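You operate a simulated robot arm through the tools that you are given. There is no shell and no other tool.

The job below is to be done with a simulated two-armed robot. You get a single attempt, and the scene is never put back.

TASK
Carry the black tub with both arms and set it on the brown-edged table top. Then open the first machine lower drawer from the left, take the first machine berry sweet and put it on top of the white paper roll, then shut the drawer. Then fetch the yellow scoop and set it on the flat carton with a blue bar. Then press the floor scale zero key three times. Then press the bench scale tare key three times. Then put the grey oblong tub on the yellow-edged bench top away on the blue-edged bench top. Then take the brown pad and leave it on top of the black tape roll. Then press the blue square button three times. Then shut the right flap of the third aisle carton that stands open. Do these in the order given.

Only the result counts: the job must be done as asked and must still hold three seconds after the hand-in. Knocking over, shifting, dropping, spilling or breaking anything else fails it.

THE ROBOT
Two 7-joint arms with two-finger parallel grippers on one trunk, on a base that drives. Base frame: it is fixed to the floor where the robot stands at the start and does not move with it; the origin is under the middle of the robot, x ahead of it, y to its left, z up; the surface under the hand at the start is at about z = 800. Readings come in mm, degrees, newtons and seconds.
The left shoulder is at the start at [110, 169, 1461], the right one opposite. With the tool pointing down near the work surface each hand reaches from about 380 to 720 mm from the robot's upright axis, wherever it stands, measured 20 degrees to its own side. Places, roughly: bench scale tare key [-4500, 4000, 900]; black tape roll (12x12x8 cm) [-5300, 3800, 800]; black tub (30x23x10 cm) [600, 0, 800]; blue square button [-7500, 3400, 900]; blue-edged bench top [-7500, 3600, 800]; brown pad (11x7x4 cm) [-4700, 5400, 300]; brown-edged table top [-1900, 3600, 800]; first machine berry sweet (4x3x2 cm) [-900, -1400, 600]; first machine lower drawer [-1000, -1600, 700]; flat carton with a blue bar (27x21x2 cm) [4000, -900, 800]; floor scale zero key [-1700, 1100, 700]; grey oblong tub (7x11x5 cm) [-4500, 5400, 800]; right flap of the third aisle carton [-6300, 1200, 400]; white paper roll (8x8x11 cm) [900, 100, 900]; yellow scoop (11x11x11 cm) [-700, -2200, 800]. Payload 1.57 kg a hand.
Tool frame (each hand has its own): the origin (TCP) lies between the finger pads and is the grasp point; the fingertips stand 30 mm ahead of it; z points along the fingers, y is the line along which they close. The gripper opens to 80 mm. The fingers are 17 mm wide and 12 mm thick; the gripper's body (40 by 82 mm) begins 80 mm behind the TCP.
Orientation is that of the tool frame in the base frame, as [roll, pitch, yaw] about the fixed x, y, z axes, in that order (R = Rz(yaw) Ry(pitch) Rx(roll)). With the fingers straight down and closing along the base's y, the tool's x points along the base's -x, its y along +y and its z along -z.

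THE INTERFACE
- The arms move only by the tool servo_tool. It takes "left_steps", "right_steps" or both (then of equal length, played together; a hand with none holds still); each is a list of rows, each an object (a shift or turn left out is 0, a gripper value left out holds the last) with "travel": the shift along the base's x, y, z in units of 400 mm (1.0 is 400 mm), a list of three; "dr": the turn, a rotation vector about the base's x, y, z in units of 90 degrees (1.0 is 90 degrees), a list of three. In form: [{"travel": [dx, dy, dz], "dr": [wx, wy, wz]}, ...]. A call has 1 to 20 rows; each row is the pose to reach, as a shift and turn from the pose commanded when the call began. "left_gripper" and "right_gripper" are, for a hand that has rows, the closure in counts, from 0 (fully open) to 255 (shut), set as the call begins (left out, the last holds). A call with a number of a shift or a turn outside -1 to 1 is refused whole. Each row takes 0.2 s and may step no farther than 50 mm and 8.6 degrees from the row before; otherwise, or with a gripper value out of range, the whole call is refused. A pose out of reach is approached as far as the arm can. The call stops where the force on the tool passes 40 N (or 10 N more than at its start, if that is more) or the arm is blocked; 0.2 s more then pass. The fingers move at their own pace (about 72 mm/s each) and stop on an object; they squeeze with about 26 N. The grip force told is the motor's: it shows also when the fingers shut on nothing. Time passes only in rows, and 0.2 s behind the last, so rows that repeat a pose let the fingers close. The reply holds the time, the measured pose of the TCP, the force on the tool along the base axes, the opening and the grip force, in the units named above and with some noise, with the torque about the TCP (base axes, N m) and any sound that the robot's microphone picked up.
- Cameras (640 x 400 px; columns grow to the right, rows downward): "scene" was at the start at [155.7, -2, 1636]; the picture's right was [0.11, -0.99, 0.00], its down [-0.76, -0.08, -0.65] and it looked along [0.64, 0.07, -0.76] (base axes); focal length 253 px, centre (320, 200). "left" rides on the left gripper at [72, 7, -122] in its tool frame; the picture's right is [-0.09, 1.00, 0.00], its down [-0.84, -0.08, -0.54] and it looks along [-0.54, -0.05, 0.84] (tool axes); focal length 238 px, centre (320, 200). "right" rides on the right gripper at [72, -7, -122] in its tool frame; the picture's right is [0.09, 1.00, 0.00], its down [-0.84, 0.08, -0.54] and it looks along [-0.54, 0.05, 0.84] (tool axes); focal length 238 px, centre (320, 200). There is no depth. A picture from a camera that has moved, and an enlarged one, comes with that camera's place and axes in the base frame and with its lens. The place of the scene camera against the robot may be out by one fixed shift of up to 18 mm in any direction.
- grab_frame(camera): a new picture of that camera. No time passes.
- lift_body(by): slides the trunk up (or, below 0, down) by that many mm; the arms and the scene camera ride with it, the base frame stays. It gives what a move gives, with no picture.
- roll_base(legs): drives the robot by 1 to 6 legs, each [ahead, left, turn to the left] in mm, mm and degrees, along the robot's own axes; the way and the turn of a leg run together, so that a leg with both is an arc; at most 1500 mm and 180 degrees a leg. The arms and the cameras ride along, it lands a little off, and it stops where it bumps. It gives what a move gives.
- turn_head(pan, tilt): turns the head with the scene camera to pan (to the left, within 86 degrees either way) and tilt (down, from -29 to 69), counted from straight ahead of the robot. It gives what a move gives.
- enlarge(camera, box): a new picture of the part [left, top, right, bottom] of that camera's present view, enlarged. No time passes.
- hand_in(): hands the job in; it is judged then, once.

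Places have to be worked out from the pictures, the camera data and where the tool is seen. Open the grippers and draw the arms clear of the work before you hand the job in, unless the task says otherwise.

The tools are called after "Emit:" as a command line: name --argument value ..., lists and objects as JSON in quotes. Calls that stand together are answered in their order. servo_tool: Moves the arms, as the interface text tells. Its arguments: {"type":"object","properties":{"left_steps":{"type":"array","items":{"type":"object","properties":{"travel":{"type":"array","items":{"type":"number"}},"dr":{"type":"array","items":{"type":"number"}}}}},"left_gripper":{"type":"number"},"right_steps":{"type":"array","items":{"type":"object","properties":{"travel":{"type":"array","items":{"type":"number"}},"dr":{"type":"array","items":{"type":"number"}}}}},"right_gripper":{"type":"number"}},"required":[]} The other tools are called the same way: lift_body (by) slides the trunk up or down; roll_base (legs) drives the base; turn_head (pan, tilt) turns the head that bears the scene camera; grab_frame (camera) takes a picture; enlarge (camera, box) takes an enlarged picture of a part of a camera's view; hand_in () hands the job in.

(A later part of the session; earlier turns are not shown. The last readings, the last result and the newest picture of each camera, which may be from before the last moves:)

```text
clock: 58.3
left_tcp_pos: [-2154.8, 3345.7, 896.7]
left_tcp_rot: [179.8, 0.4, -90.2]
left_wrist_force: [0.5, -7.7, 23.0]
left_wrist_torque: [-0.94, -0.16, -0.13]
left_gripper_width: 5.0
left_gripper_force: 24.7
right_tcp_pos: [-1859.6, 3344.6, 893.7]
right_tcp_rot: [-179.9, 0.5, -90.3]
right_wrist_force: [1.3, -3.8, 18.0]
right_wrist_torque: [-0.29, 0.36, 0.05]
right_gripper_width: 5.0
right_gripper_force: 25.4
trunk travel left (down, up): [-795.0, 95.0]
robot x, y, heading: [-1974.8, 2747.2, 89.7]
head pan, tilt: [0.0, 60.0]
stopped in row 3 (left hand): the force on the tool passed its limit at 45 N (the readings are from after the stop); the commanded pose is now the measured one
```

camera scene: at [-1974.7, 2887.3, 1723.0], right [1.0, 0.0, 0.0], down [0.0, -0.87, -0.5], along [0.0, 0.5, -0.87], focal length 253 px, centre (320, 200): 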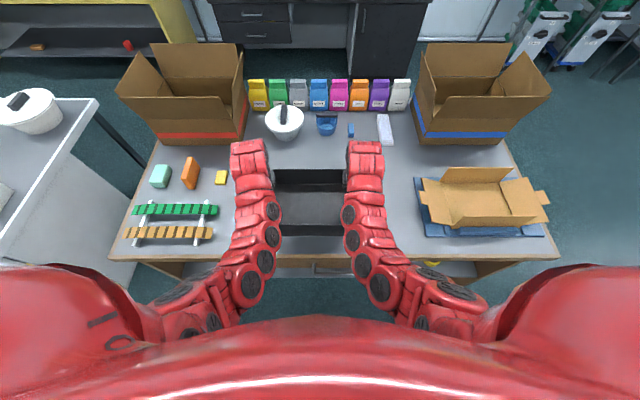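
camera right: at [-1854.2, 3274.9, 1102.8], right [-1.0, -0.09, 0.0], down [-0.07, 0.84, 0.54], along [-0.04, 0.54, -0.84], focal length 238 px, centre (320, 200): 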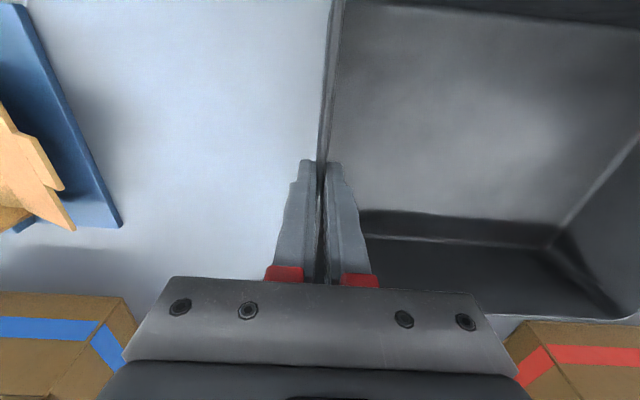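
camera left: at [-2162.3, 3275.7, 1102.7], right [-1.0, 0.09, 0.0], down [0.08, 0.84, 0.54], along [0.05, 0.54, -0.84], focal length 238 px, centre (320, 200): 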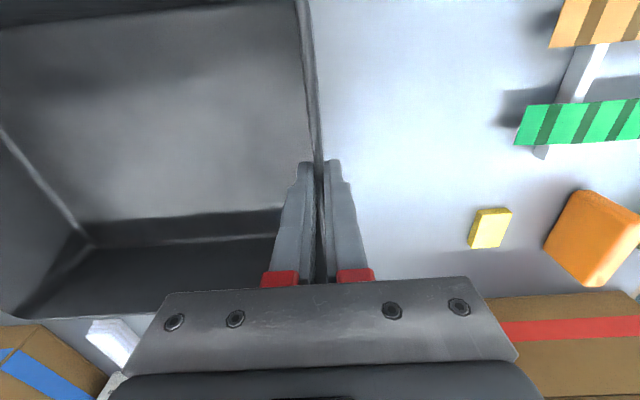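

The tub touched down at TCP z≈900 (surface slightly higher than guessed). I'll release and look.

Emit:
servo_tool --left_steps '[{"travel": [0, 0, 0.005]}, {"travel": [0, 0, 0.005]}, {"travel": [0, 0, 0.005]}, {"travel": [0, 0, 0.005]}]' --right_steps '[{"travel": [0, 0, 0.005]}, {"travel": [0, 0, 0.005]}, {"travel": [0, 0, 0.005]}, {"travel": [0, 0, 0.005]}]' --left_gripper 60 --right_gripper 60

Emit:
grab_frame --camera "left"

Emit:
grab_frame --camera "right"

```text
clock: 59.3
left_tcp_pos: [-2154.9, 3349.1, 895.8]
left_tcp_rot: [179.8, 0.2, -90.1]
left_wrist_force: [0.3, 0.5, 0.1]
left_wrist_torque: [0.01, -0.03, -0.05]
left_gripper_width: 61.1
left_gripper_force: 0.0
right_tcp_pos: [-1861.2, 3348.4, 892.8]
right_tcp_rot: [-179.9, 0.0, -90.2]
right_wrist_force: [-0.6, -0.2, 0.5]
right_wrist_torque: [-0.01, -0.02, 0.0]
right_gripper_width: 61.5
right_gripper_force: 0.1
trunk travel left (down, up): [-795.0, 95.0]
robot x, y, heading: [-1972.9, 2753.3, 89.9]
head pan, tilt: [0.0, 60.0]
```

```text
taken
camera left: at [-2162.6, 3275.8, 1015.9], right [-1.0, 0.09, 0.0], down [0.08, 0.83, 0.54], along [0.05, 0.54, -0.84], focal length 238 px, centre (320, 200)
```

left: 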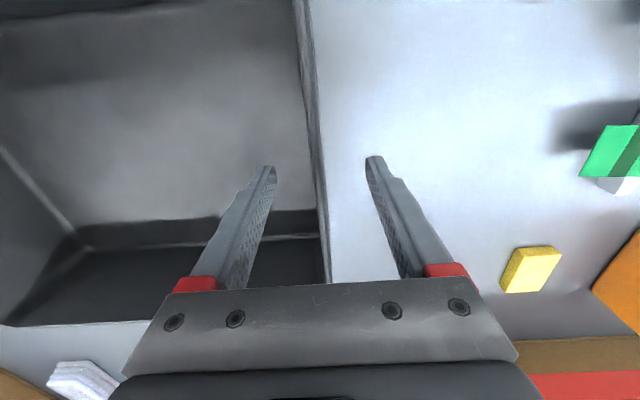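

```text
taken
camera right: at [-1854.4, 3275.1, 1014.7], right [-1.0, -0.09, 0.0], down [-0.08, 0.84, 0.54], along [-0.05, 0.54, -0.84], focal length 238 px, centre (320, 200)
```

right: 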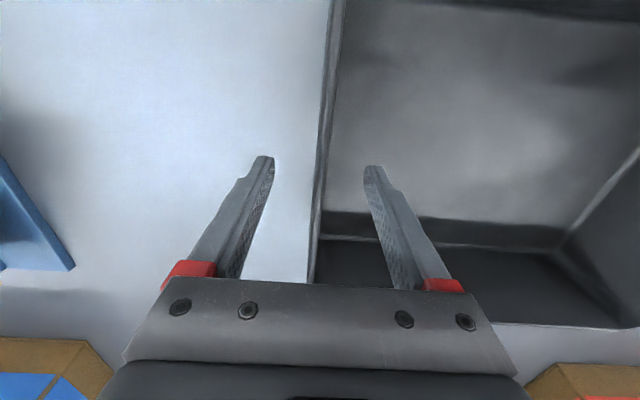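

Released cleanly. I'll raise the trunk 90 mm, then check that the tub stands level.

Emit:
lift_body --by 95

Emit:
grab_frame --camera "scene"

```text
clock: 60.6
left_tcp_pos: [-2155.2, 3349.6, 989.3]
left_tcp_rot: [179.9, 0.1, -90.1]
left_wrist_force: [0.4, 0.3, -0.1]
left_wrist_torque: [-0.01, 0.01, 0.01]
left_gripper_width: 61.3
left_gripper_force: 0.1
right_tcp_pos: [-1860.7, 3348.5, 986.9]
right_tcp_rot: [-179.9, 0.2, -90.2]
right_wrist_force: [-0.2, -0.2, 0.1]
right_wrist_torque: [-0.02, 0.01, 0.06]
right_gripper_width: 61.1
right_gripper_force: 0.0
trunk travel left (down, up): [-890.0, 0.0]
robot x, y, heading: [-1975.9, 2747.3, 89.8]
head pan, tilt: [0.0, 60.0]
```

```text
taken
camera scene: at [-1974.7, 2887.0, 1737.9], right [1.0, 0.0, 0.0], down [0.0, -0.87, -0.5], along [0.0, 0.5, -0.87], focal length 253 px, centre (320, 200)
```

scene: 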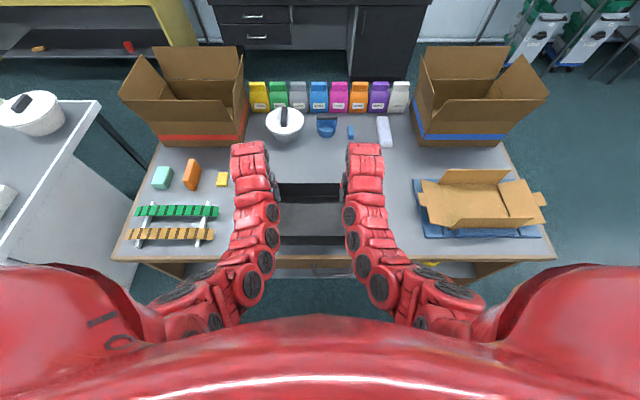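

Tub is standing flat on the table. Next the first machine: I'll retrace—back off, strafe right to x≈−110.

Emit:
roll_base --legs '[[-700, 0, 0.2], [0, -930, 0], [0, -935, 0]]'

Emit:
turn_head --pan 0 --tilt 30

Emit:
enlarge --camera "scene" --box '[0, 0, 320, 200]'

```text
clock: 73.5
left_tcp_pos: [-285.5, 2650.9, 990.2]
left_tcp_rot: [179.9, 0.1, -89.8]
left_wrist_force: [0.0, 0.3, 0.6]
left_wrist_torque: [-0.01, -0.02, 0.03]
left_gripper_width: 61.4
left_gripper_force: 0.0
right_tcp_pos: [9.8, 2650.9, 988.4]
right_tcp_rot: [-179.8, 0.2, -90.0]
right_wrist_force: [-1.1, -0.2, -0.1]
right_wrist_torque: [0.0, 0.02, 0.0]
right_gripper_width: 61.1
right_gripper_force: 0.1
trunk travel left (down, up): [-890.0, 0.0]
robot x, y, heading: [-103.0, 2055.4, 90.0]
head pan, tilt: [0.0, 60.0]
```

```text
clock: 74.4
left_tcp_pos: [-286.0, 2649.8, 989.7]
left_tcp_rot: [179.9, 0.2, -89.9]
left_wrist_force: [-0.3, 1.0, -0.1]
left_wrist_torque: [0.01, -0.01, -0.01]
left_gripper_width: 60.9
left_gripper_force: 0.1
right_tcp_pos: [9.3, 2651.1, 987.8]
right_tcp_rot: [-179.9, 0.0, -89.9]
right_wrist_force: [0.4, -0.5, 0.5]
right_wrist_torque: [-0.06, 0.01, 0.02]
right_gripper_width: 61.0
right_gripper_force: 0.1
trunk travel left (down, up): [-890.0, 0.0]
robot x, y, heading: [-103.3, 2050.9, 90.5]
head pan, tilt: [0.0, 30.0]
```

```text
2.00 times, centred on (160, 100) of scene
camera zoom: at [-102.9, 2212.4, 1780.0], right [1.0, 0.0, 0.0], down [0.0, -0.5, -0.87], along [0.0, 0.87, -0.5], focal length 507 px, centre (640, 400)
```

zoom: 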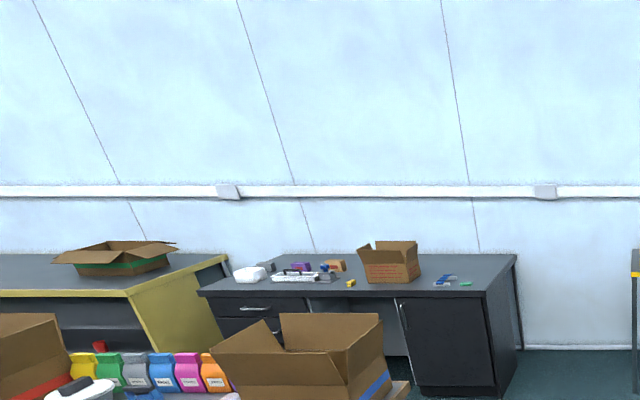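

Lane regained at (−103, 2051). I'll turn around to face −y so I can see where I'm going.

Emit:
roll_base --legs '[[0, 0, 179.5]]'

Emit:
grab_frame --camera "scene"

```text
clock: 82.1
left_tcp_pos: [69.8, 1449.8, 989.7]
left_tcp_rot: [180.0, 0.1, 88.9]
left_wrist_force: [-0.2, 0.8, -0.1]
left_wrist_torque: [0.01, -0.02, 0.02]
left_gripper_width: 61.3
left_gripper_force: 0.1
right_tcp_pos: [-226.4, 1457.3, 987.8]
right_tcp_rot: [-179.8, 0.2, 88.6]
right_wrist_force: [-0.5, 0.5, 0.1]
right_wrist_torque: [0.0, 0.03, 0.0]
right_gripper_width: 61.2
right_gripper_force: 0.0
trunk travel left (down, up): [-890.0, 0.0]
robot x, y, heading: [-99.4, 2052.5, -91.2]
head pan, tilt: [0.0, 30.0]
```

```text
taken
camera scene: at [-106.3, 1871.0, 1780.1], right [-1.0, 0.02, 0.0], down [0.01, 0.5, -0.87], along [-0.02, -0.87, -0.5], focal length 253 px, centre (320, 200)
```

scene: 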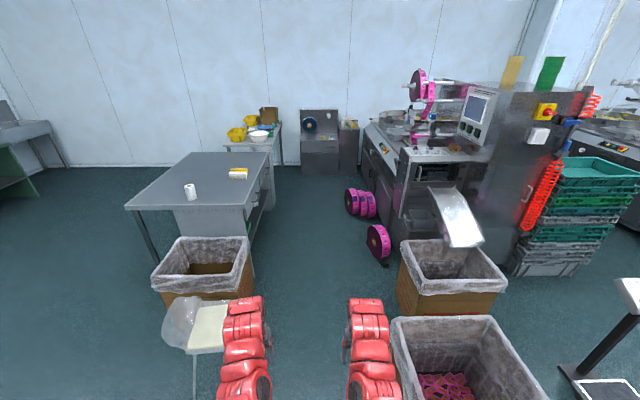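

Now I see the machine, bins and pink film rolls (x≤−520). I'll advance down the lane to y≈0 and inspect the machine.

Emit:
roll_base --legs '[[1000, 0, 1.2], [1050, 0, 0]]'

Emit:
turn_head --pan -25 --tilt 30

Emit:
grab_frame --camera "scene"

```text
clock: 92.3
left_tcp_pos: [86.9, -601.5, 989.8]
left_tcp_rot: [179.9, 0.3, 90.5]
left_wrist_force: [-0.7, -0.8, -0.7]
left_wrist_torque: [0.04, -0.01, -0.02]
left_gripper_width: 61.2
left_gripper_force: 0.0
right_tcp_pos: [-208.5, -604.1, 988.1]
right_tcp_rot: [-180.0, 0.2, 90.4]
right_wrist_force: [-1.2, 0.3, -0.1]
right_wrist_torque: [0.02, 0.0, -0.01]
right_gripper_width: 61.3
right_gripper_force: 0.1
trunk travel left (down, up): [-890.0, 0.0]
robot x, y, heading: [-102.9, -5.1, -89.9]
head pan, tilt: [0.0, 30.0]
```

```text
clock: 93.2
left_tcp_pos: [88.1, -601.3, 990.7]
left_tcp_rot: [179.9, 0.2, 90.4]
left_wrist_force: [0.2, 0.4, 0.6]
left_wrist_torque: [0.03, 0.04, 0.02]
left_gripper_width: 61.0
left_gripper_force: 0.0
right_tcp_pos: [-207.7, -603.8, 988.4]
right_tcp_rot: [-180.0, 0.0, 90.4]
right_wrist_force: [-0.9, 0.2, -1.3]
right_wrist_torque: [0.01, -0.03, -0.01]
right_gripper_width: 61.3
right_gripper_force: 0.0
trunk travel left (down, up): [-890.0, 0.0]
robot x, y, heading: [-100.4, -6.4, -89.5]
head pan, tilt: [-25.0, 30.0]
```

```text
taken
camera scene: at [-139.3, -178.1, 1780.1], right [-0.91, 0.41, 0.0], down [0.21, 0.46, -0.87], along [-0.36, -0.79, -0.5], focal length 253 px, centre (320, 200)
```

scene: 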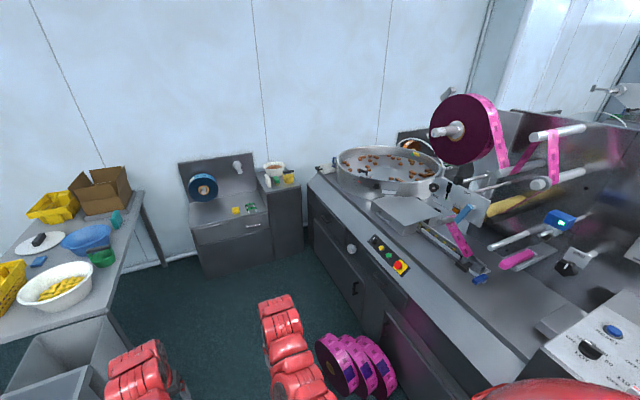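

Emit:
enlarge --camera "scene" --box '[290, 140, 450, 400]'

Emit:
enlarge --camera "scene" --box '[170, 140, 330, 290]'

```text
1.54 times, centred on (370, 270) of scene
camera zoom: at [-139.3, -178.1, 1780.1], right [-0.91, 0.41, 0.0], down [0.21, 0.46, -0.87], along [-0.36, -0.79, -0.5], focal length 390 px, centre (243, 92)
```

zoom: 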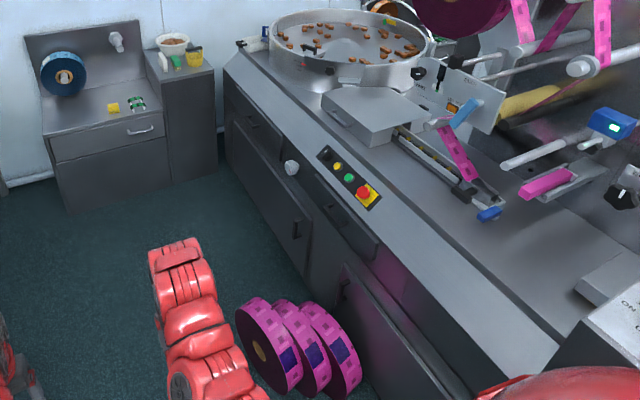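

```text
2.67 times, centred on (250, 215) of scene
camera zoom: at [-139.3, -178.1, 1780.1], right [-0.91, 0.41, 0.0], down [0.21, 0.46, -0.87], along [-0.36, -0.79, -0.5], focal length 676 px, centre (507, 160)
```

zoom: 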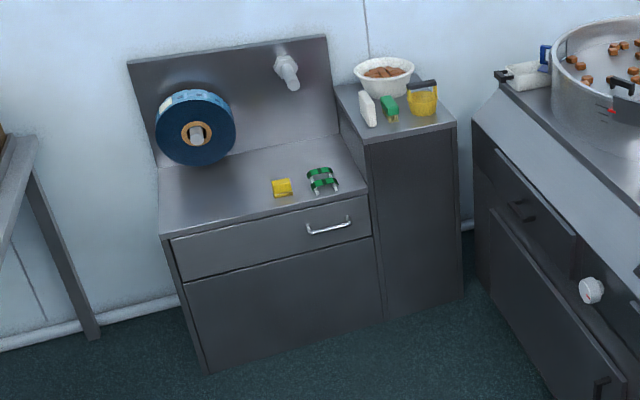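

The machine's +x face (x≈−870) has two drawers with handles; the left one (y≈−1550, z≈700) matches the drawer's rough place. I'll drive to y≈−700, turn to face the machine and strafe left in front of it.

Emit:
roll_base --legs '[[700, 0, 0], [0, 0, -90.4], [0, 700, 0]]'

Emit:
turn_head --pan 0 --tilt 45

Emit:
grab_frame --camera "scene"

```text
clock: 104.4
left_tcp_pos: [-698.4, -1589.9, 990.1]
left_tcp_rot: [179.9, 0.2, -0.1]
left_wrist_force: [0.3, 0.9, 0.3]
left_wrist_torque: [0.03, 0.0, -0.02]
left_gripper_width: 61.3
left_gripper_force: 0.1
right_tcp_pos: [-696.8, -1296.3, 987.9]
right_tcp_rot: [-179.9, 0.1, -0.3]
right_wrist_force: [-0.4, 0.2, -0.2]
right_wrist_torque: [0.0, 0.01, 0.0]
right_gripper_width: 61.2
right_gripper_force: 0.1
trunk travel left (down, up): [-890.0, 0.0]
robot x, y, heading: [-103.5, -1407.1, 180.1]
head pan, tilt: [-25.0, 30.0]
```

```text
clock: 105.3
left_tcp_pos: [-698.3, -1590.6, 990.2]
left_tcp_rot: [179.9, 0.2, -0.1]
left_wrist_force: [-0.1, 0.6, -0.5]
left_wrist_torque: [0.01, 0.01, -0.02]
left_gripper_width: 61.4
left_gripper_force: 0.0
right_tcp_pos: [-696.7, -1296.4, 988.9]
right_tcp_rot: [-179.9, 0.1, -0.2]
right_wrist_force: [0.8, 0.4, 0.6]
right_wrist_torque: [-0.02, -0.01, 0.01]
right_gripper_width: 61.0
right_gripper_force: 0.0
trunk travel left (down, up): [-890.0, 0.0]
robot x, y, heading: [-96.3, -1407.7, 179.8]
head pan, tilt: [0.0, 45.0]
```

```text
taken
camera scene: at [-262.4, -1418.5, 1757.5], right [0.0, 1.0, 0.0], down [0.71, 0.0, -0.71], along [-0.71, 0.0, -0.71], focal length 253 px, centre (320, 200)
```

scene: 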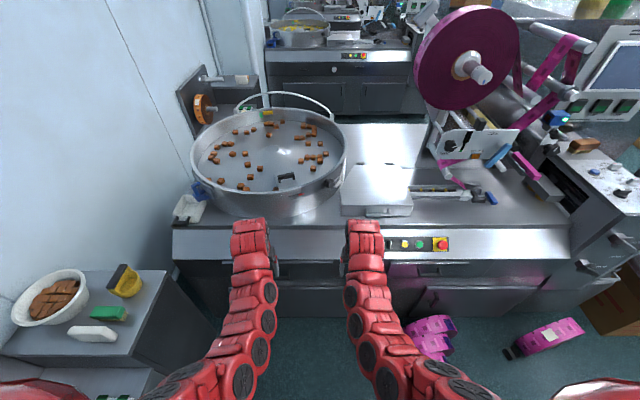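

Emit:
grab_frame --camera "left"

Emit:
grab_frame --camera "right"

Emit:
enlarge --camera "scene" --box '[160, 200, 480, 400]'

```text
taken
camera left: at [-626.7, -1597.8, 1110.7], right [-0.09, -1.0, 0.0], down [-0.84, 0.08, 0.54], along [-0.54, 0.05, -0.84], focal length 238 px, centre (320, 200)
```

left: 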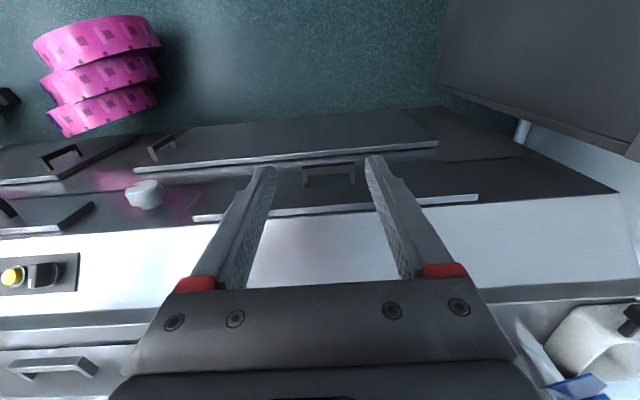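

```text
taken
camera right: at [-624.9, -1289.9, 1109.4], right [0.09, -1.0, 0.0], down [-0.84, -0.08, 0.54], along [-0.54, -0.05, -0.84], focal length 238 px, centre (320, 200)
```

right: 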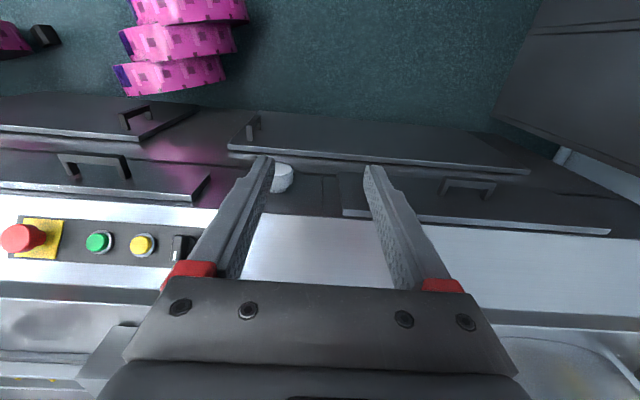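

```text
2.00 times, centred on (320, 300) of scene
camera zoom: at [-262.4, -1418.5, 1757.5], right [0.0, 1.0, 0.0], down [0.71, 0.0, -0.71], along [-0.71, 0.0, -0.71], focal length 507 px, centre (320, 0)
```

zoom: 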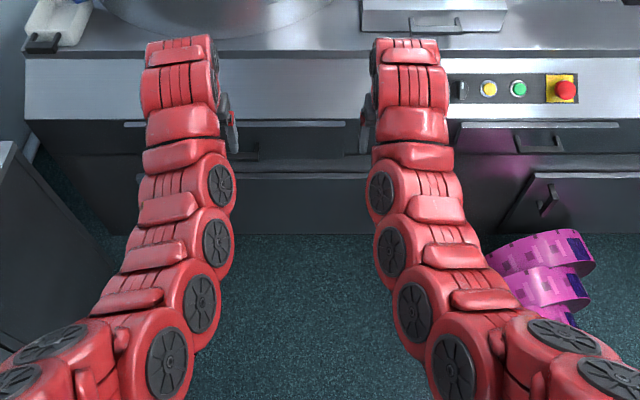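

Triangulating both wrist views: the left drawer's handle bar runs y −1547…−1647 at x≈−817, z≈703; drawer front at x≈−868, top z≈765, y −1343…−1848. I'll lower the trunk and turn the left gripper 90° so it can pinch the bar from above.

Emit:
lift_body --by -180

Emit:
servo_tool --left_steps '[{"travel": [0, 0, 0], "dr": [0, 0, 0.09]}, {"travel": [0, 0, 0], "dr": [0, 0, 0.18]}, {"travel": [0, 0, 0], "dr": [0, 0, 0.27]}, {"travel": [0, 0, 0], "dr": [0, 0, 0.36]}, {"travel": [0, 0, 0], "dr": [0, 0, 0.45]}, {"travel": [0, 0, 0], "dr": [0, 0, 0.54]}, {"travel": [0, 0, 0], "dr": [0, 0, 0.63]}, {"travel": [0, 0, 0], "dr": [0, 0, 0.72]}, {"travel": [0, 0, 0], "dr": [0, 0, 0.81]}, {"travel": [0, 0, 0], "dr": [0, 0, 0.9]}, {"travel": [0, 0, 0], "dr": [0, 0, 1.0]}]' --left_gripper 120

Emit:
grab_frame --camera "left"

Emit:
grab_frame --camera "scene"

```text
clock: 107.3
left_tcp_pos: [-698.0, -1589.8, 810.2]
left_tcp_rot: [179.9, 0.2, -0.1]
left_wrist_force: [-1.1, 0.4, 0.1]
left_wrist_torque: [-0.05, -0.04, 0.03]
left_gripper_width: 61.2
left_gripper_force: 0.0
right_tcp_pos: [-697.8, -1296.0, 807.8]
right_tcp_rot: [-179.9, 0.0, -0.2]
right_wrist_force: [-0.1, -0.3, -0.8]
right_wrist_torque: [0.03, 0.01, 0.02]
right_gripper_width: 61.3
right_gripper_force: 0.0
trunk travel left (down, up): [-710.0, 180.0]
robot x, y, heading: [-100.4, -1411.6, 179.9]
head pan, tilt: [0.0, 45.0]
```

```text
refused: row 11 steps farther than a row can; nothing moved
```

```text
taken
camera left: at [-626.6, -1598.0, 930.8], right [-0.09, -1.0, 0.0], down [-0.84, 0.08, 0.54], along [-0.54, 0.05, -0.84], focal length 238 px, centre (320, 200)
```

left: 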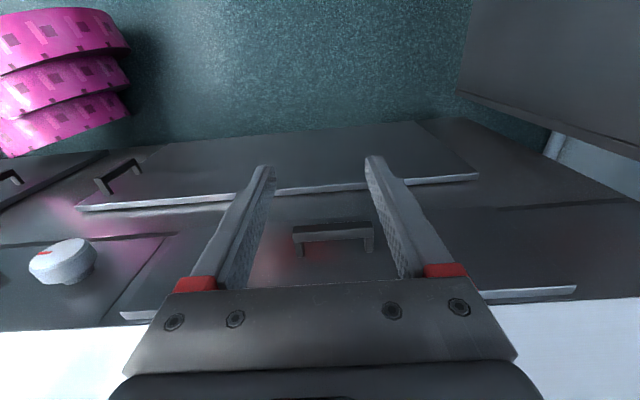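

```text
taken
camera scene: at [-262.2, -1418.8, 1577.5], right [0.0, 1.0, 0.0], down [0.71, 0.0, -0.71], along [-0.71, 0.0, -0.71], focal length 253 px, centre (320, 200)
```

scene: 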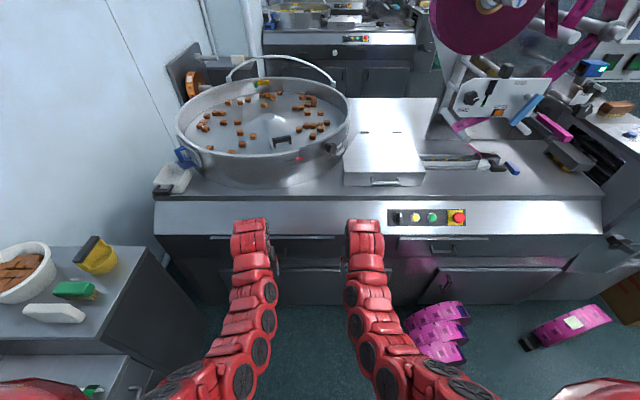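

The handle shows clearly; bar centre estimated x≈−820, y≈−1597, z≈697. Now rotate the left gripper 90° in finer rows.

Emit:
servo_tool --left_steps '[{"dr": [0, 0, 0.09]}, {"dr": [0, 0, 0.18]}, {"dr": [0, 0, 0.27]}, {"dr": [0, 0, 0.36]}, {"dr": [0, 0, 0.45]}, {"dr": [0, 0, 0.54]}, {"dr": [0, 0, 0.63]}, {"dr": [0, 0, 0.72]}, {"dr": [0, 0, 0.81]}, {"dr": [0, 0, 0.9]}, {"dr": [0, 0, 0.95]}, {"dr": [0, 0, 1.0]}]' --left_gripper 100

Emit:
grab_frame --camera "left"

```text
clock: 109.9
left_tcp_pos: [-699.3, -1589.7, 809.5]
left_tcp_rot: [179.9, 0.2, 89.9]
left_wrist_force: [-0.2, 0.6, -0.6]
left_wrist_torque: [0.0, 0.02, 0.02]
left_gripper_width: 48.5
left_gripper_force: 0.1
right_tcp_pos: [-697.3, -1296.2, 808.1]
right_tcp_rot: [-179.9, 0.1, -0.2]
right_wrist_force: [-0.2, -0.4, -0.5]
right_wrist_torque: [0.0, 0.01, -0.02]
right_gripper_width: 61.4
right_gripper_force: 0.0
trunk travel left (down, up): [-710.0, 180.0]
robot x, y, heading: [-101.8, -1412.1, 180.0]
head pan, tilt: [0.0, 45.0]
```

```text
taken
camera left: at [-692.7, -1519.3, 930.8], right [1.0, -0.09, 0.0], down [-0.08, -0.84, 0.54], along [-0.05, -0.54, -0.84], focal length 238 px, centre (320, 200)
```

left: 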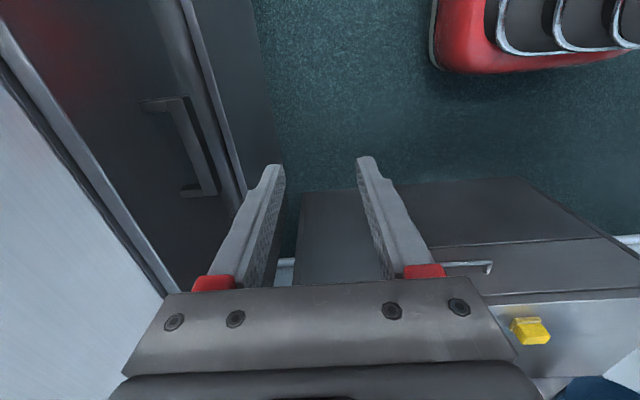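

The handle is in view of the rotated camera. I'll hover above the bar at (−820, −1597, 765) with the fingers at ~37 mm and recheck.

Emit:
servo_tool --left_steps '[{"travel": [-0.1, -0.006, -0.02]}, {"travel": [-0.2, -0.012, -0.06]}, {"travel": [-0.3, -0.018, -0.1]}, {"travel": [-0.302, -0.018, -0.11]}]' --left_gripper 135

Emit:
grab_frame --camera "left"

Emit:
grab_frame --camera "right"

```text
clock: 110.9
left_tcp_pos: [-781.0, -1597.0, 784.2]
left_tcp_rot: [179.8, 0.2, 89.8]
left_wrist_force: [-0.3, -0.9, -0.1]
left_wrist_torque: [-0.01, -0.02, 0.01]
left_gripper_width: 37.4
left_gripper_force: 0.1
left hand out of reach, approached as far as the arm can: row 3, 4
right_tcp_pos: [-697.1, -1296.8, 807.5]
right_tcp_rot: [-179.9, 0.2, -0.3]
right_wrist_force: [-0.2, 0.0, -0.2]
right_wrist_torque: [0.0, 0.03, -0.02]
right_gripper_width: 61.3
right_gripper_force: 0.1
trunk travel left (down, up): [-710.0, 180.0]
robot x, y, heading: [-99.4, -1409.2, 179.8]
head pan, tilt: [0.0, 45.0]
```

```text
taken
camera left: at [-775.6, -1524.9, 905.1], right [1.0, -0.09, 0.0], down [-0.08, -0.83, 0.54], along [-0.05, -0.54, -0.84], focal length 238 px, centre (320, 200)
```

left: 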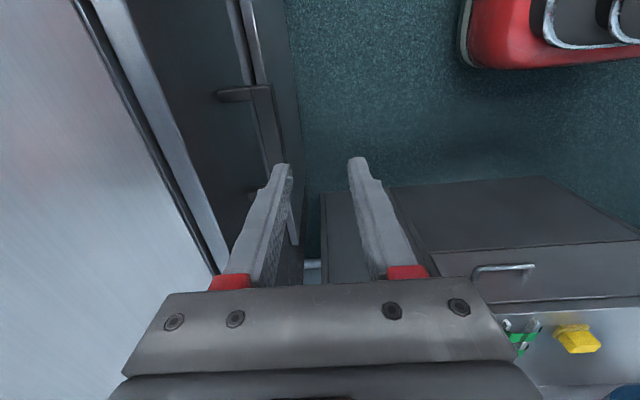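

```text
taken
camera right: at [-624.6, -1290.2, 929.4], right [0.09, -1.0, 0.0], down [-0.84, -0.08, 0.54], along [-0.54, -0.05, -0.84], focal length 238 px, centre (320, 200)
```

right: 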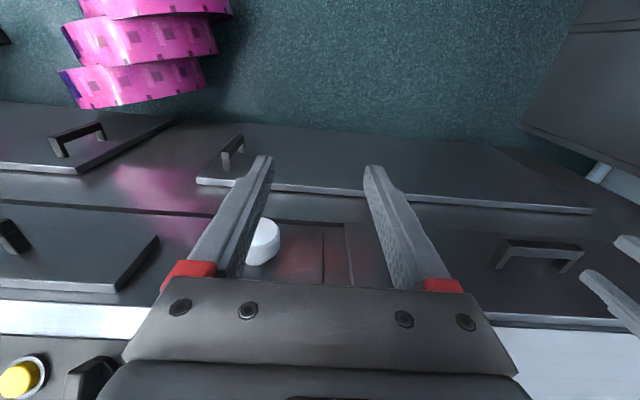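

The bar is just beyond reach from here. I'll draw both hands back, then move the base 100 mm ahead and 30 mm left.

Emit:
servo_tool --left_steps '[{"travel": [0.08, 0, 0.01]}, {"travel": [0.16, 0, 0.02]}, {"travel": [0.16, 0, 0.02]}]' --right_steps '[{"travel": [0.08, 0, 0.1]}, {"travel": [0.16, 0, 0.2]}, {"travel": [0.24, 0, 0.3]}]'

Emit:
roll_base --legs '[[100, 30, 0]]'

Emit:
grab_frame --camera "left"

```text
refused: row 1 steps farther than a row can; nothing moved
```

```text
clock: 111.9
left_tcp_pos: [-832.9, -1609.9, 783.3]
left_tcp_rot: [178.8, 0.0, 89.8]
left_wrist_force: [14.5, -0.7, 4.6]
left_wrist_torque: [-0.08, 0.05, 0.12]
left_gripper_width: 23.9
left_gripper_force: 0.1
right_tcp_pos: [-753.4, -1313.4, 809.4]
right_tcp_rot: [-179.9, 0.2, -0.2]
right_wrist_force: [-0.1, -0.7, -0.1]
right_wrist_torque: [0.02, -0.03, -0.03]
right_gripper_width: 61.2
right_gripper_force: 0.1
trunk travel left (down, up): [-710.0, 180.0]
robot x, y, heading: [-159.2, -1425.5, 180.2]
head pan, tilt: [0.0, 45.0]
stopped in leg 1: the force on the tool passed its limit at 54 N (the readings are from after the stop); the commanded pose is now the measured one
```

```text
taken
camera left: at [-828.6, -1539.8, 904.7], right [1.0, -0.1, 0.02], down [-0.09, -0.84, 0.54], along [-0.03, -0.54, -0.84], focal length 238 px, centre (320, 200)
```

left: 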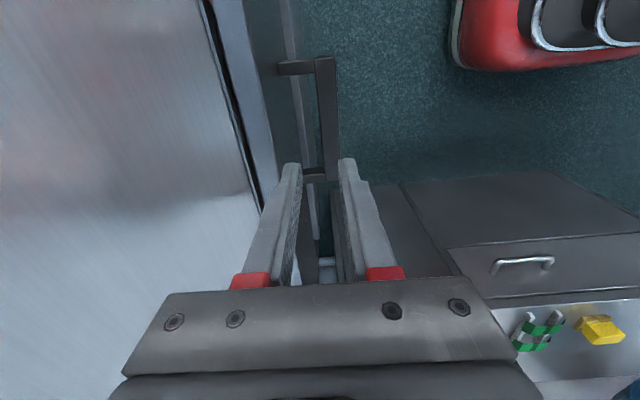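

The refused arm move let the base advance with the hand too close, and the inner finger pressed on the panel (stopped at 54 N). I'll move the left hand back off it now and check nothing changed.

Emit:
servo_tool --left_steps '[{"travel": [0.06, 0.02, 0.01]}, {"travel": [0.1, 0.035, 0.02]}, {"travel": [0.1, 0.035, 0.02]}]' --right_steps '[{"travel": [0.06, 0, 0.09]}, {"travel": [0.12, 0, 0.18]}, {"travel": [0.15, 0, 0.22]}]' --left_gripper 135

Emit:
grab_frame --camera "left"

Emit:
grab_frame --camera "scene"

```text
clock: 112.7
left_tcp_pos: [-795.5, -1598.7, 790.4]
left_tcp_rot: [179.0, -0.1, 89.9]
left_wrist_force: [0.0, -0.3, -0.6]
left_wrist_torque: [0.0, -0.02, -0.02]
left_gripper_width: 37.4
left_gripper_force: 0.1
right_tcp_pos: [-696.1, -1315.2, 896.6]
right_tcp_rot: [-179.8, -0.1, -0.1]
right_wrist_force: [-0.1, -0.2, 0.7]
right_wrist_torque: [0.05, -0.01, -0.02]
right_gripper_width: 61.2
right_gripper_force: 0.1
trunk travel left (down, up): [-710.0, 180.0]
robot x, y, heading: [-158.2, -1421.8, 180.1]
head pan, tilt: [0.0, 45.0]
```

```text
taken
camera left: at [-792.2, -1527.7, 911.8], right [1.0, -0.1, 0.02], down [-0.09, -0.84, 0.54], along [-0.04, -0.54, -0.84], focal length 238 px, centre (320, 200)
```

left: 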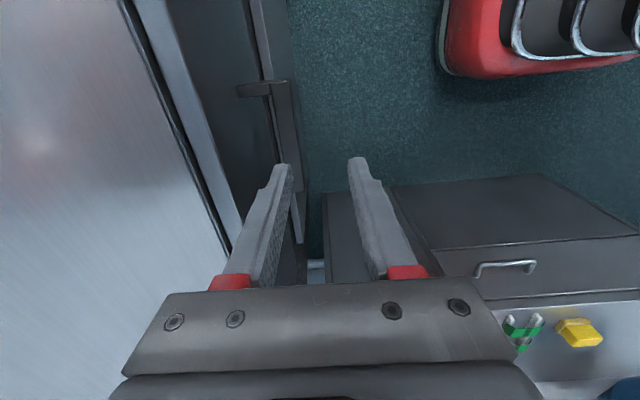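

```text
taken
camera scene: at [-322.4, -1438.7, 1577.3], right [0.0, 1.0, 0.0], down [0.71, 0.0, -0.71], along [-0.71, 0.0, -0.71], focal length 253 px, centre (320, 200)
```

scene: 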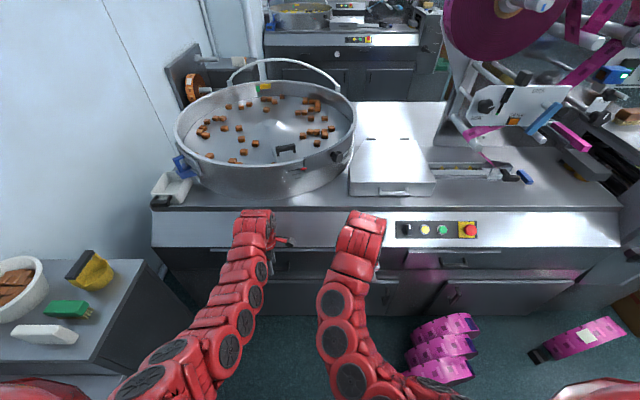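

Nothing disturbed. The bar spans x≈−828…−815. I'll align at x≈−819 with a 30 mm opening and descend to z≈712 to straddle the bar.

Emit:
servo_tool --left_steps '[{"travel": [-0.03, 0.003, 0]}, {"travel": [-0.059, 0.003, 0]}, {"travel": [-0.059, 0.003, 0]}]' --left_gripper 158

Emit:
grab_frame --camera "left"

```text
clock: 113.5
left_tcp_pos: [-819.8, -1593.9, 792.2]
left_tcp_rot: [179.0, -0.1, 89.8]
left_wrist_force: [0.2, 0.1, 0.1]
left_wrist_torque: [0.01, 0.03, -0.02]
left_gripper_width: 30.2
left_gripper_force: 0.0
right_tcp_pos: [-696.0, -1313.7, 895.9]
right_tcp_rot: [-179.9, 0.2, -0.2]
right_wrist_force: [0.0, -1.6, 0.0]
right_wrist_torque: [-0.04, 0.02, -0.02]
right_gripper_width: 61.3
right_gripper_force: 0.1
trunk travel left (down, up): [-710.0, 180.0]
robot x, y, heading: [-159.1, -1428.5, 180.1]
head pan, tilt: [0.0, 45.0]
```

```text
taken
camera left: at [-815.3, -1524.1, 913.0], right [1.0, -0.1, 0.02], down [-0.09, -0.84, 0.54], along [-0.04, -0.54, -0.84], focal length 238 px, centre (320, 200)
```

left: 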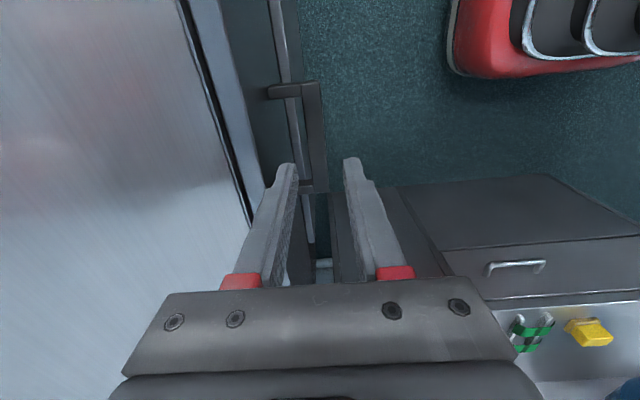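

Bar is centred between the fingers. Descending 80 mm.

Emit:
servo_tool --left_steps '[{"travel": [0, 0, -0.05]}, {"travel": [0, 0, -0.1]}, {"travel": [0, 0, -0.15]}, {"travel": [0, 0, -0.2]}, {"travel": [0, 0, -0.2]}]'

Emit:
grab_frame --camera "left"

Emit:
grab_frame --camera "right"

```text
clock: 114.7
left_tcp_pos: [-813.8, -1594.8, 736.0]
left_tcp_rot: [179.0, -0.2, 89.8]
left_wrist_force: [-3.1, 0.7, 0.5]
left_wrist_torque: [0.02, 0.08, 0.02]
left_gripper_width: 32.9
left_gripper_force: 1.0
left hand out of reach, approached as far as the arm can: row 3, 4, 5
right_tcp_pos: [-694.9, -1313.2, 895.6]
right_tcp_rot: [-180.0, 0.1, -0.1]
right_wrist_force: [0.3, -0.5, -0.4]
right_wrist_torque: [0.04, 0.0, -0.04]
right_gripper_width: 61.1
right_gripper_force: 0.1
trunk travel left (down, up): [-710.0, 180.0]
robot x, y, heading: [-164.1, -1425.6, 180.1]
head pan, tilt: [0.0, 45.0]
```

```text
taken
camera left: at [-808.1, -1524.1, 856.0], right [1.0, -0.1, 0.02], down [-0.09, -0.84, 0.54], along [-0.04, -0.54, -0.84], focal length 238 px, centre (320, 200)
```

left: 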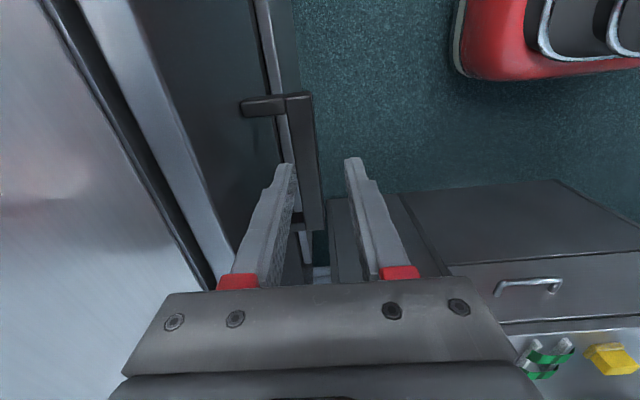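

```text
taken
camera right: at [-623.3, -1307.0, 1017.4], right [0.09, -1.0, 0.0], down [-0.84, -0.08, 0.54], along [-0.54, -0.05, -0.84], focal length 238 px, centre (320, 200)
```

right: 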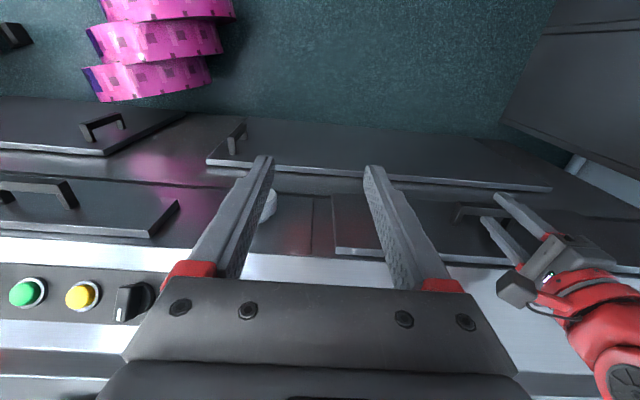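

The arm ran out of reach at this trunk height. I'll raise the hand 40 mm, re-centre x, then lower the trunk.

Emit:
servo_tool --left_steps '[{"travel": [0, 0, 0.06]}, {"travel": [-0.008, 0, 0.12]}, {"travel": [-0.016, 0, 0.12]}, {"travel": [-0.016, 0, 0.12]}]'

```text
clock: 115.7
left_tcp_pos: [-818.6, -1595.8, 783.6]
left_tcp_rot: [179.0, -0.1, 89.8]
left_wrist_force: [0.3, -0.6, -0.1]
left_wrist_torque: [0.05, 0.0, 0.01]
left_gripper_width: 30.4
left_gripper_force: 0.0
right_tcp_pos: [-695.3, -1313.6, 896.2]
right_tcp_rot: [-179.8, 0.1, -0.2]
right_wrist_force: [-0.1, 0.1, 0.1]
right_wrist_torque: [-0.03, 0.01, 0.03]
right_gripper_width: 61.3
right_gripper_force: 0.0
trunk travel left (down, up): [-710.0, 180.0]
robot x, y, heading: [-154.7, -1426.9, 179.9]
head pan, tilt: [0.0, 45.0]
```

Emit:
lift_body --by -72

Emit:
grab_frame --camera "left"

Emit:
enlarge --camera "right" --box '[400, 150, 640, 300]'

```text
clock: 116.8
left_tcp_pos: [-819.1, -1594.7, 710.9]
left_tcp_rot: [179.0, -0.1, 89.7]
left_wrist_force: [-0.2, -0.4, -0.7]
left_wrist_torque: [0.04, -0.01, 0.01]
left_gripper_width: 30.4
left_gripper_force: 0.1
right_tcp_pos: [-694.3, -1313.2, 823.7]
right_tcp_rot: [-179.9, 0.1, -0.2]
right_wrist_force: [-0.6, 0.3, 0.1]
right_wrist_torque: [-0.02, 0.0, 0.01]
right_gripper_width: 61.3
right_gripper_force: 0.0
trunk travel left (down, up): [-638.0, 252.0]
robot x, y, heading: [-155.8, -1424.4, 179.8]
head pan, tilt: [0.0, 45.0]
```

```text
taken
camera left: at [-813.9, -1524.5, 832.3], right [1.0, -0.1, 0.02], down [-0.09, -0.84, 0.54], along [-0.04, -0.54, -0.84], focal length 238 px, centre (320, 200)
```

left: 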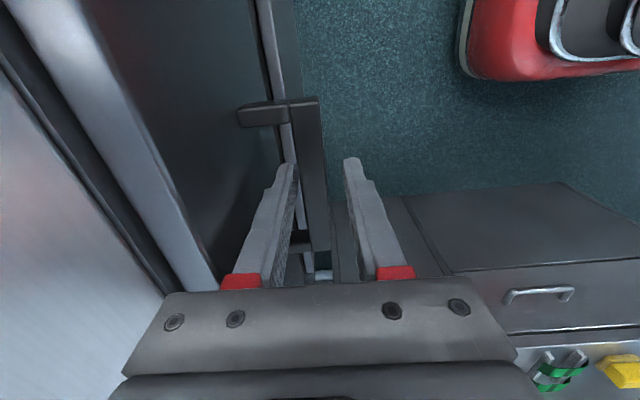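

```text
2.67 times, centred on (520, 225) of right
camera zoom: at [-622.8, -1307.3, 945.7], right [0.09, -1.0, 0.0], down [-0.84, -0.08, 0.54], along [-0.54, -0.05, -0.84], focal length 636 px, centre (-213, 133)
```

zoom: 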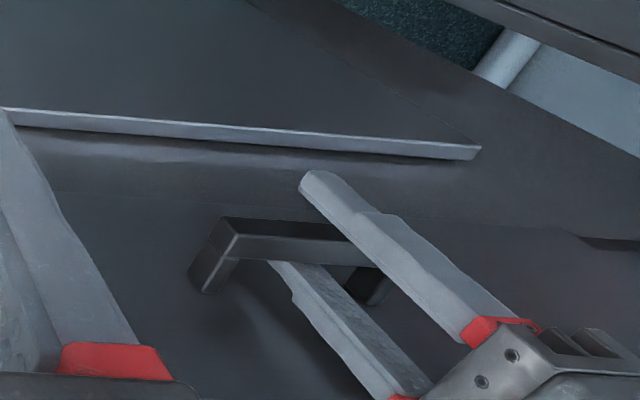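

The fingers straddle the bar. Closing on it.

Emit:
servo_tool --left_steps '[{"travel": [0, 0, 0]}, {"travel": [0, 0, 0]}, {"travel": [0, 0, 0]}, {"travel": [0, 0, 0]}]' --left_gripper 255

```text
clock: 117.8
left_tcp_pos: [-819.1, -1595.8, 711.2]
left_tcp_rot: [178.9, -0.1, 89.8]
left_wrist_force: [-5.1, -0.3, 3.8]
left_wrist_torque: [0.17, 0.53, 0.57]
left_gripper_width: 15.9
left_gripper_force: 31.3
right_tcp_pos: [-695.5, -1312.5, 824.1]
right_tcp_rot: [180.0, 0.2, -0.2]
right_wrist_force: [-0.6, -0.2, 0.7]
right_wrist_torque: [0.0, -0.01, 0.03]
right_gripper_width: 61.4
right_gripper_force: 0.0
trunk travel left (down, up): [-638.0, 252.0]
robot x, y, heading: [-158.3, -1424.8, 179.9]
head pan, tilt: [0.0, 45.0]
```

Bar gripped (15.9 mm). Pulling the drawer open with the arm, 150 mm.

Emit:
servo_tool --left_steps '[{"travel": [0.05, 0, 0]}, {"travel": [0.1, 0, 0]}, {"travel": [0.15, 0, 0]}, {"travel": [0.2, 0, 0]}, {"travel": [0.25, 0, 0]}, {"travel": [0.3, 0, 0]}, {"travel": [0.35, 0, 0]}, {"travel": [0.375, 0, 0]}]'

Emit:
grab_frame --camera "right"

Emit:
grab_frame --camera "left"

```text
clock: 119.6
left_tcp_pos: [-704.4, -1594.9, 709.9]
left_tcp_rot: [178.8, -0.1, 89.8]
left_wrist_force: [1.2, 13.4, 9.8]
left_wrist_torque: [0.16, 0.45, 0.54]
left_gripper_width: 16.1
left_gripper_force: 31.1
left hand out of reach, approached as far as the arm can: row 6, 7, 8
right_tcp_pos: [-693.8, -1312.9, 825.0]
right_tcp_rot: [-179.9, 0.1, -0.2]
right_wrist_force: [0.1, -0.3, -1.5]
right_wrist_torque: [0.0, 0.0, 0.03]
right_gripper_width: 61.3
right_gripper_force: 0.0
trunk travel left (down, up): [-638.0, 252.0]
robot x, y, heading: [-155.1, -1427.0, 179.8]
head pan, tilt: [0.0, 45.0]
```

```text
taken
camera right: at [-622.1, -1306.1, 945.8], right [0.09, -1.0, 0.0], down [-0.84, -0.08, 0.54], along [-0.54, -0.05, -0.84], focal length 238 px, centre (320, 200)
```

right: 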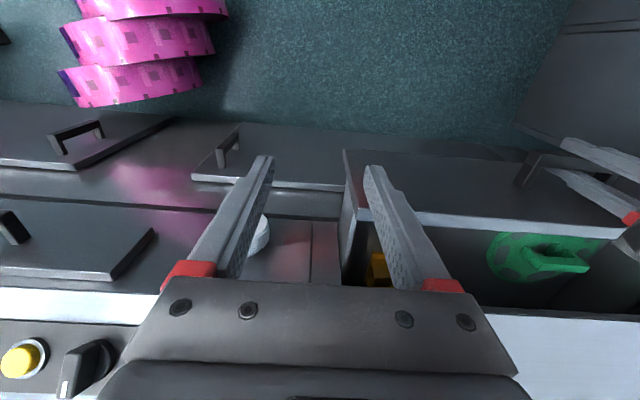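

```text
taken
camera left: at [-700.1, -1523.6, 831.8], right [1.0, -0.1, 0.02], down [-0.09, -0.84, 0.54], along [-0.03, -0.54, -0.84], focal length 238 px, centre (320, 200)
```

left: 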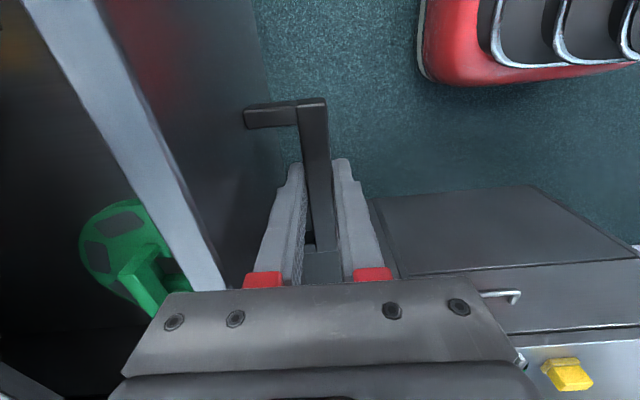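

The drawer opened 115 mm (green scrubber and something yellow inside). The arm is at its inner limit, so I'll pull the rest by reversing the base 130 mm.

Emit:
roll_base --legs '[[-130, 0, 0]]'

Emit:
grab_frame --camera "right"

Emit:
grab_frame --camera "scene"

```text
clock: 120.9
left_tcp_pos: [-574.0, -1596.6, 710.7]
left_tcp_rot: [178.8, 0.0, 89.9]
left_wrist_force: [-0.7, -1.4, -2.2]
left_wrist_torque: [-0.57, 0.51, 0.61]
left_gripper_width: 15.7
left_gripper_force: 30.9
right_tcp_pos: [-565.2, -1313.3, 825.2]
right_tcp_rot: [-179.9, 0.1, -0.2]
right_wrist_force: [0.0, 0.4, 0.3]
right_wrist_torque: [0.03, 0.05, 0.03]
right_gripper_width: 61.1
right_gripper_force: 0.0
trunk travel left (down, up): [-638.0, 252.0]
robot x, y, heading: [-32.6, -1428.0, 179.8]
head pan, tilt: [0.0, 45.0]
```

```text
taken
camera right: at [-493.5, -1307.7, 946.1], right [0.09, -1.0, 0.0], down [-0.84, -0.08, 0.54], along [-0.54, -0.05, -0.84], focal length 238 px, centre (320, 200)
```

right: 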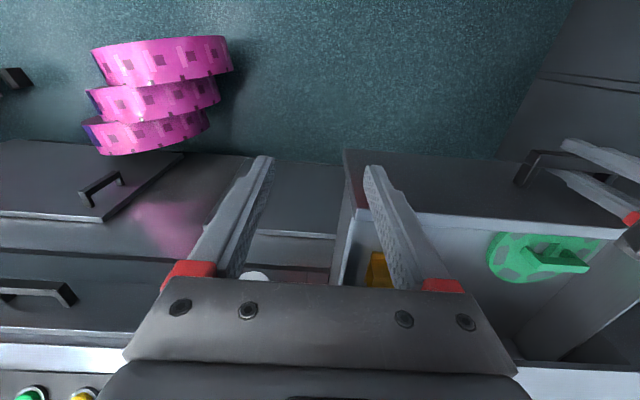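

```text
taken
camera scene: at [-191.3, -1437.0, 1505.8], right [0.0, 1.0, 0.0], down [0.71, 0.0, -0.71], along [-0.71, 0.0, -0.71], focal length 253 px, centre (320, 200)
```

scene: 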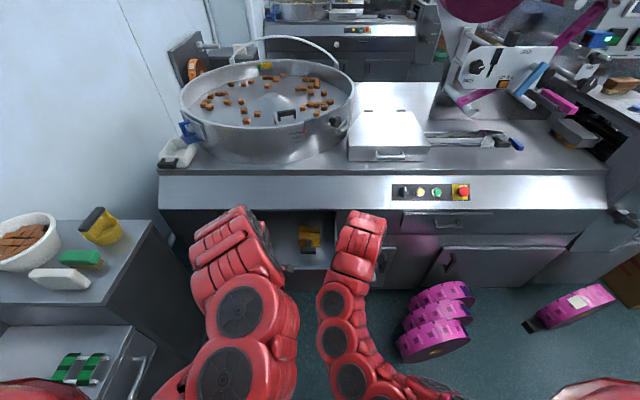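

Drawer is open 245 mm. I'll release the bar, opening only to 30 mm, and lift the left hand clear.

Emit:
servo_tool --left_steps '[{"travel": [0, 0, 0]}, {"travel": [0, 0, 0]}]' --left_gripper 160

Emit:
lift_body --by 137

Emit:
enlarge --camera "right" --box '[260, 100, 640, 340]'

```text
clock: 121.5
left_tcp_pos: [-576.0, -1596.5, 709.8]
left_tcp_rot: [178.8, 0.0, 89.9]
left_wrist_force: [0.2, -0.5, 0.2]
left_wrist_torque: [0.02, 0.0, -0.02]
left_gripper_width: 29.6
left_gripper_force: 0.1
right_tcp_pos: [-566.2, -1311.6, 824.3]
right_tcp_rot: [-180.0, 0.1, -0.2]
right_wrist_force: [-0.6, 0.3, 0.0]
right_wrist_torque: [0.0, -0.01, 0.0]
right_gripper_width: 61.4
right_gripper_force: 0.1
trunk travel left (down, up): [-638.0, 252.0]
robot x, y, heading: [-28.6, -1430.3, 180.0]
head pan, tilt: [0.0, 45.0]
```

```text
clock: 123.1
left_tcp_pos: [-576.4, -1596.5, 846.8]
left_tcp_rot: [178.8, 0.0, 89.8]
left_wrist_force: [0.7, -0.3, -0.2]
left_wrist_torque: [0.01, 0.0, 0.01]
left_gripper_width: 29.8
left_gripper_force: 0.0
right_tcp_pos: [-566.7, -1314.1, 961.1]
right_tcp_rot: [-179.9, 0.1, -0.2]
right_wrist_force: [1.1, -0.2, -0.3]
right_wrist_torque: [-0.02, 0.03, 0.01]
right_gripper_width: 61.2
right_gripper_force: 0.1
trunk travel left (down, up): [-775.0, 115.0]
robot x, y, heading: [-27.9, -1424.0, 179.8]
head pan, tilt: [0.0, 45.0]
```

```text
1.67 times, centred on (450, 220) of right
camera zoom: at [-494.3, -1307.6, 1082.4], right [0.09, -1.0, 0.0], down [-0.84, -0.08, 0.54], along [-0.54, -0.05, -0.84], focal length 397 px, centre (103, 167)
```

zoom: 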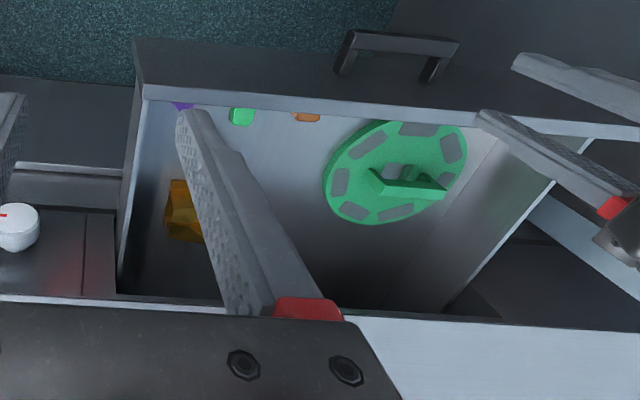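

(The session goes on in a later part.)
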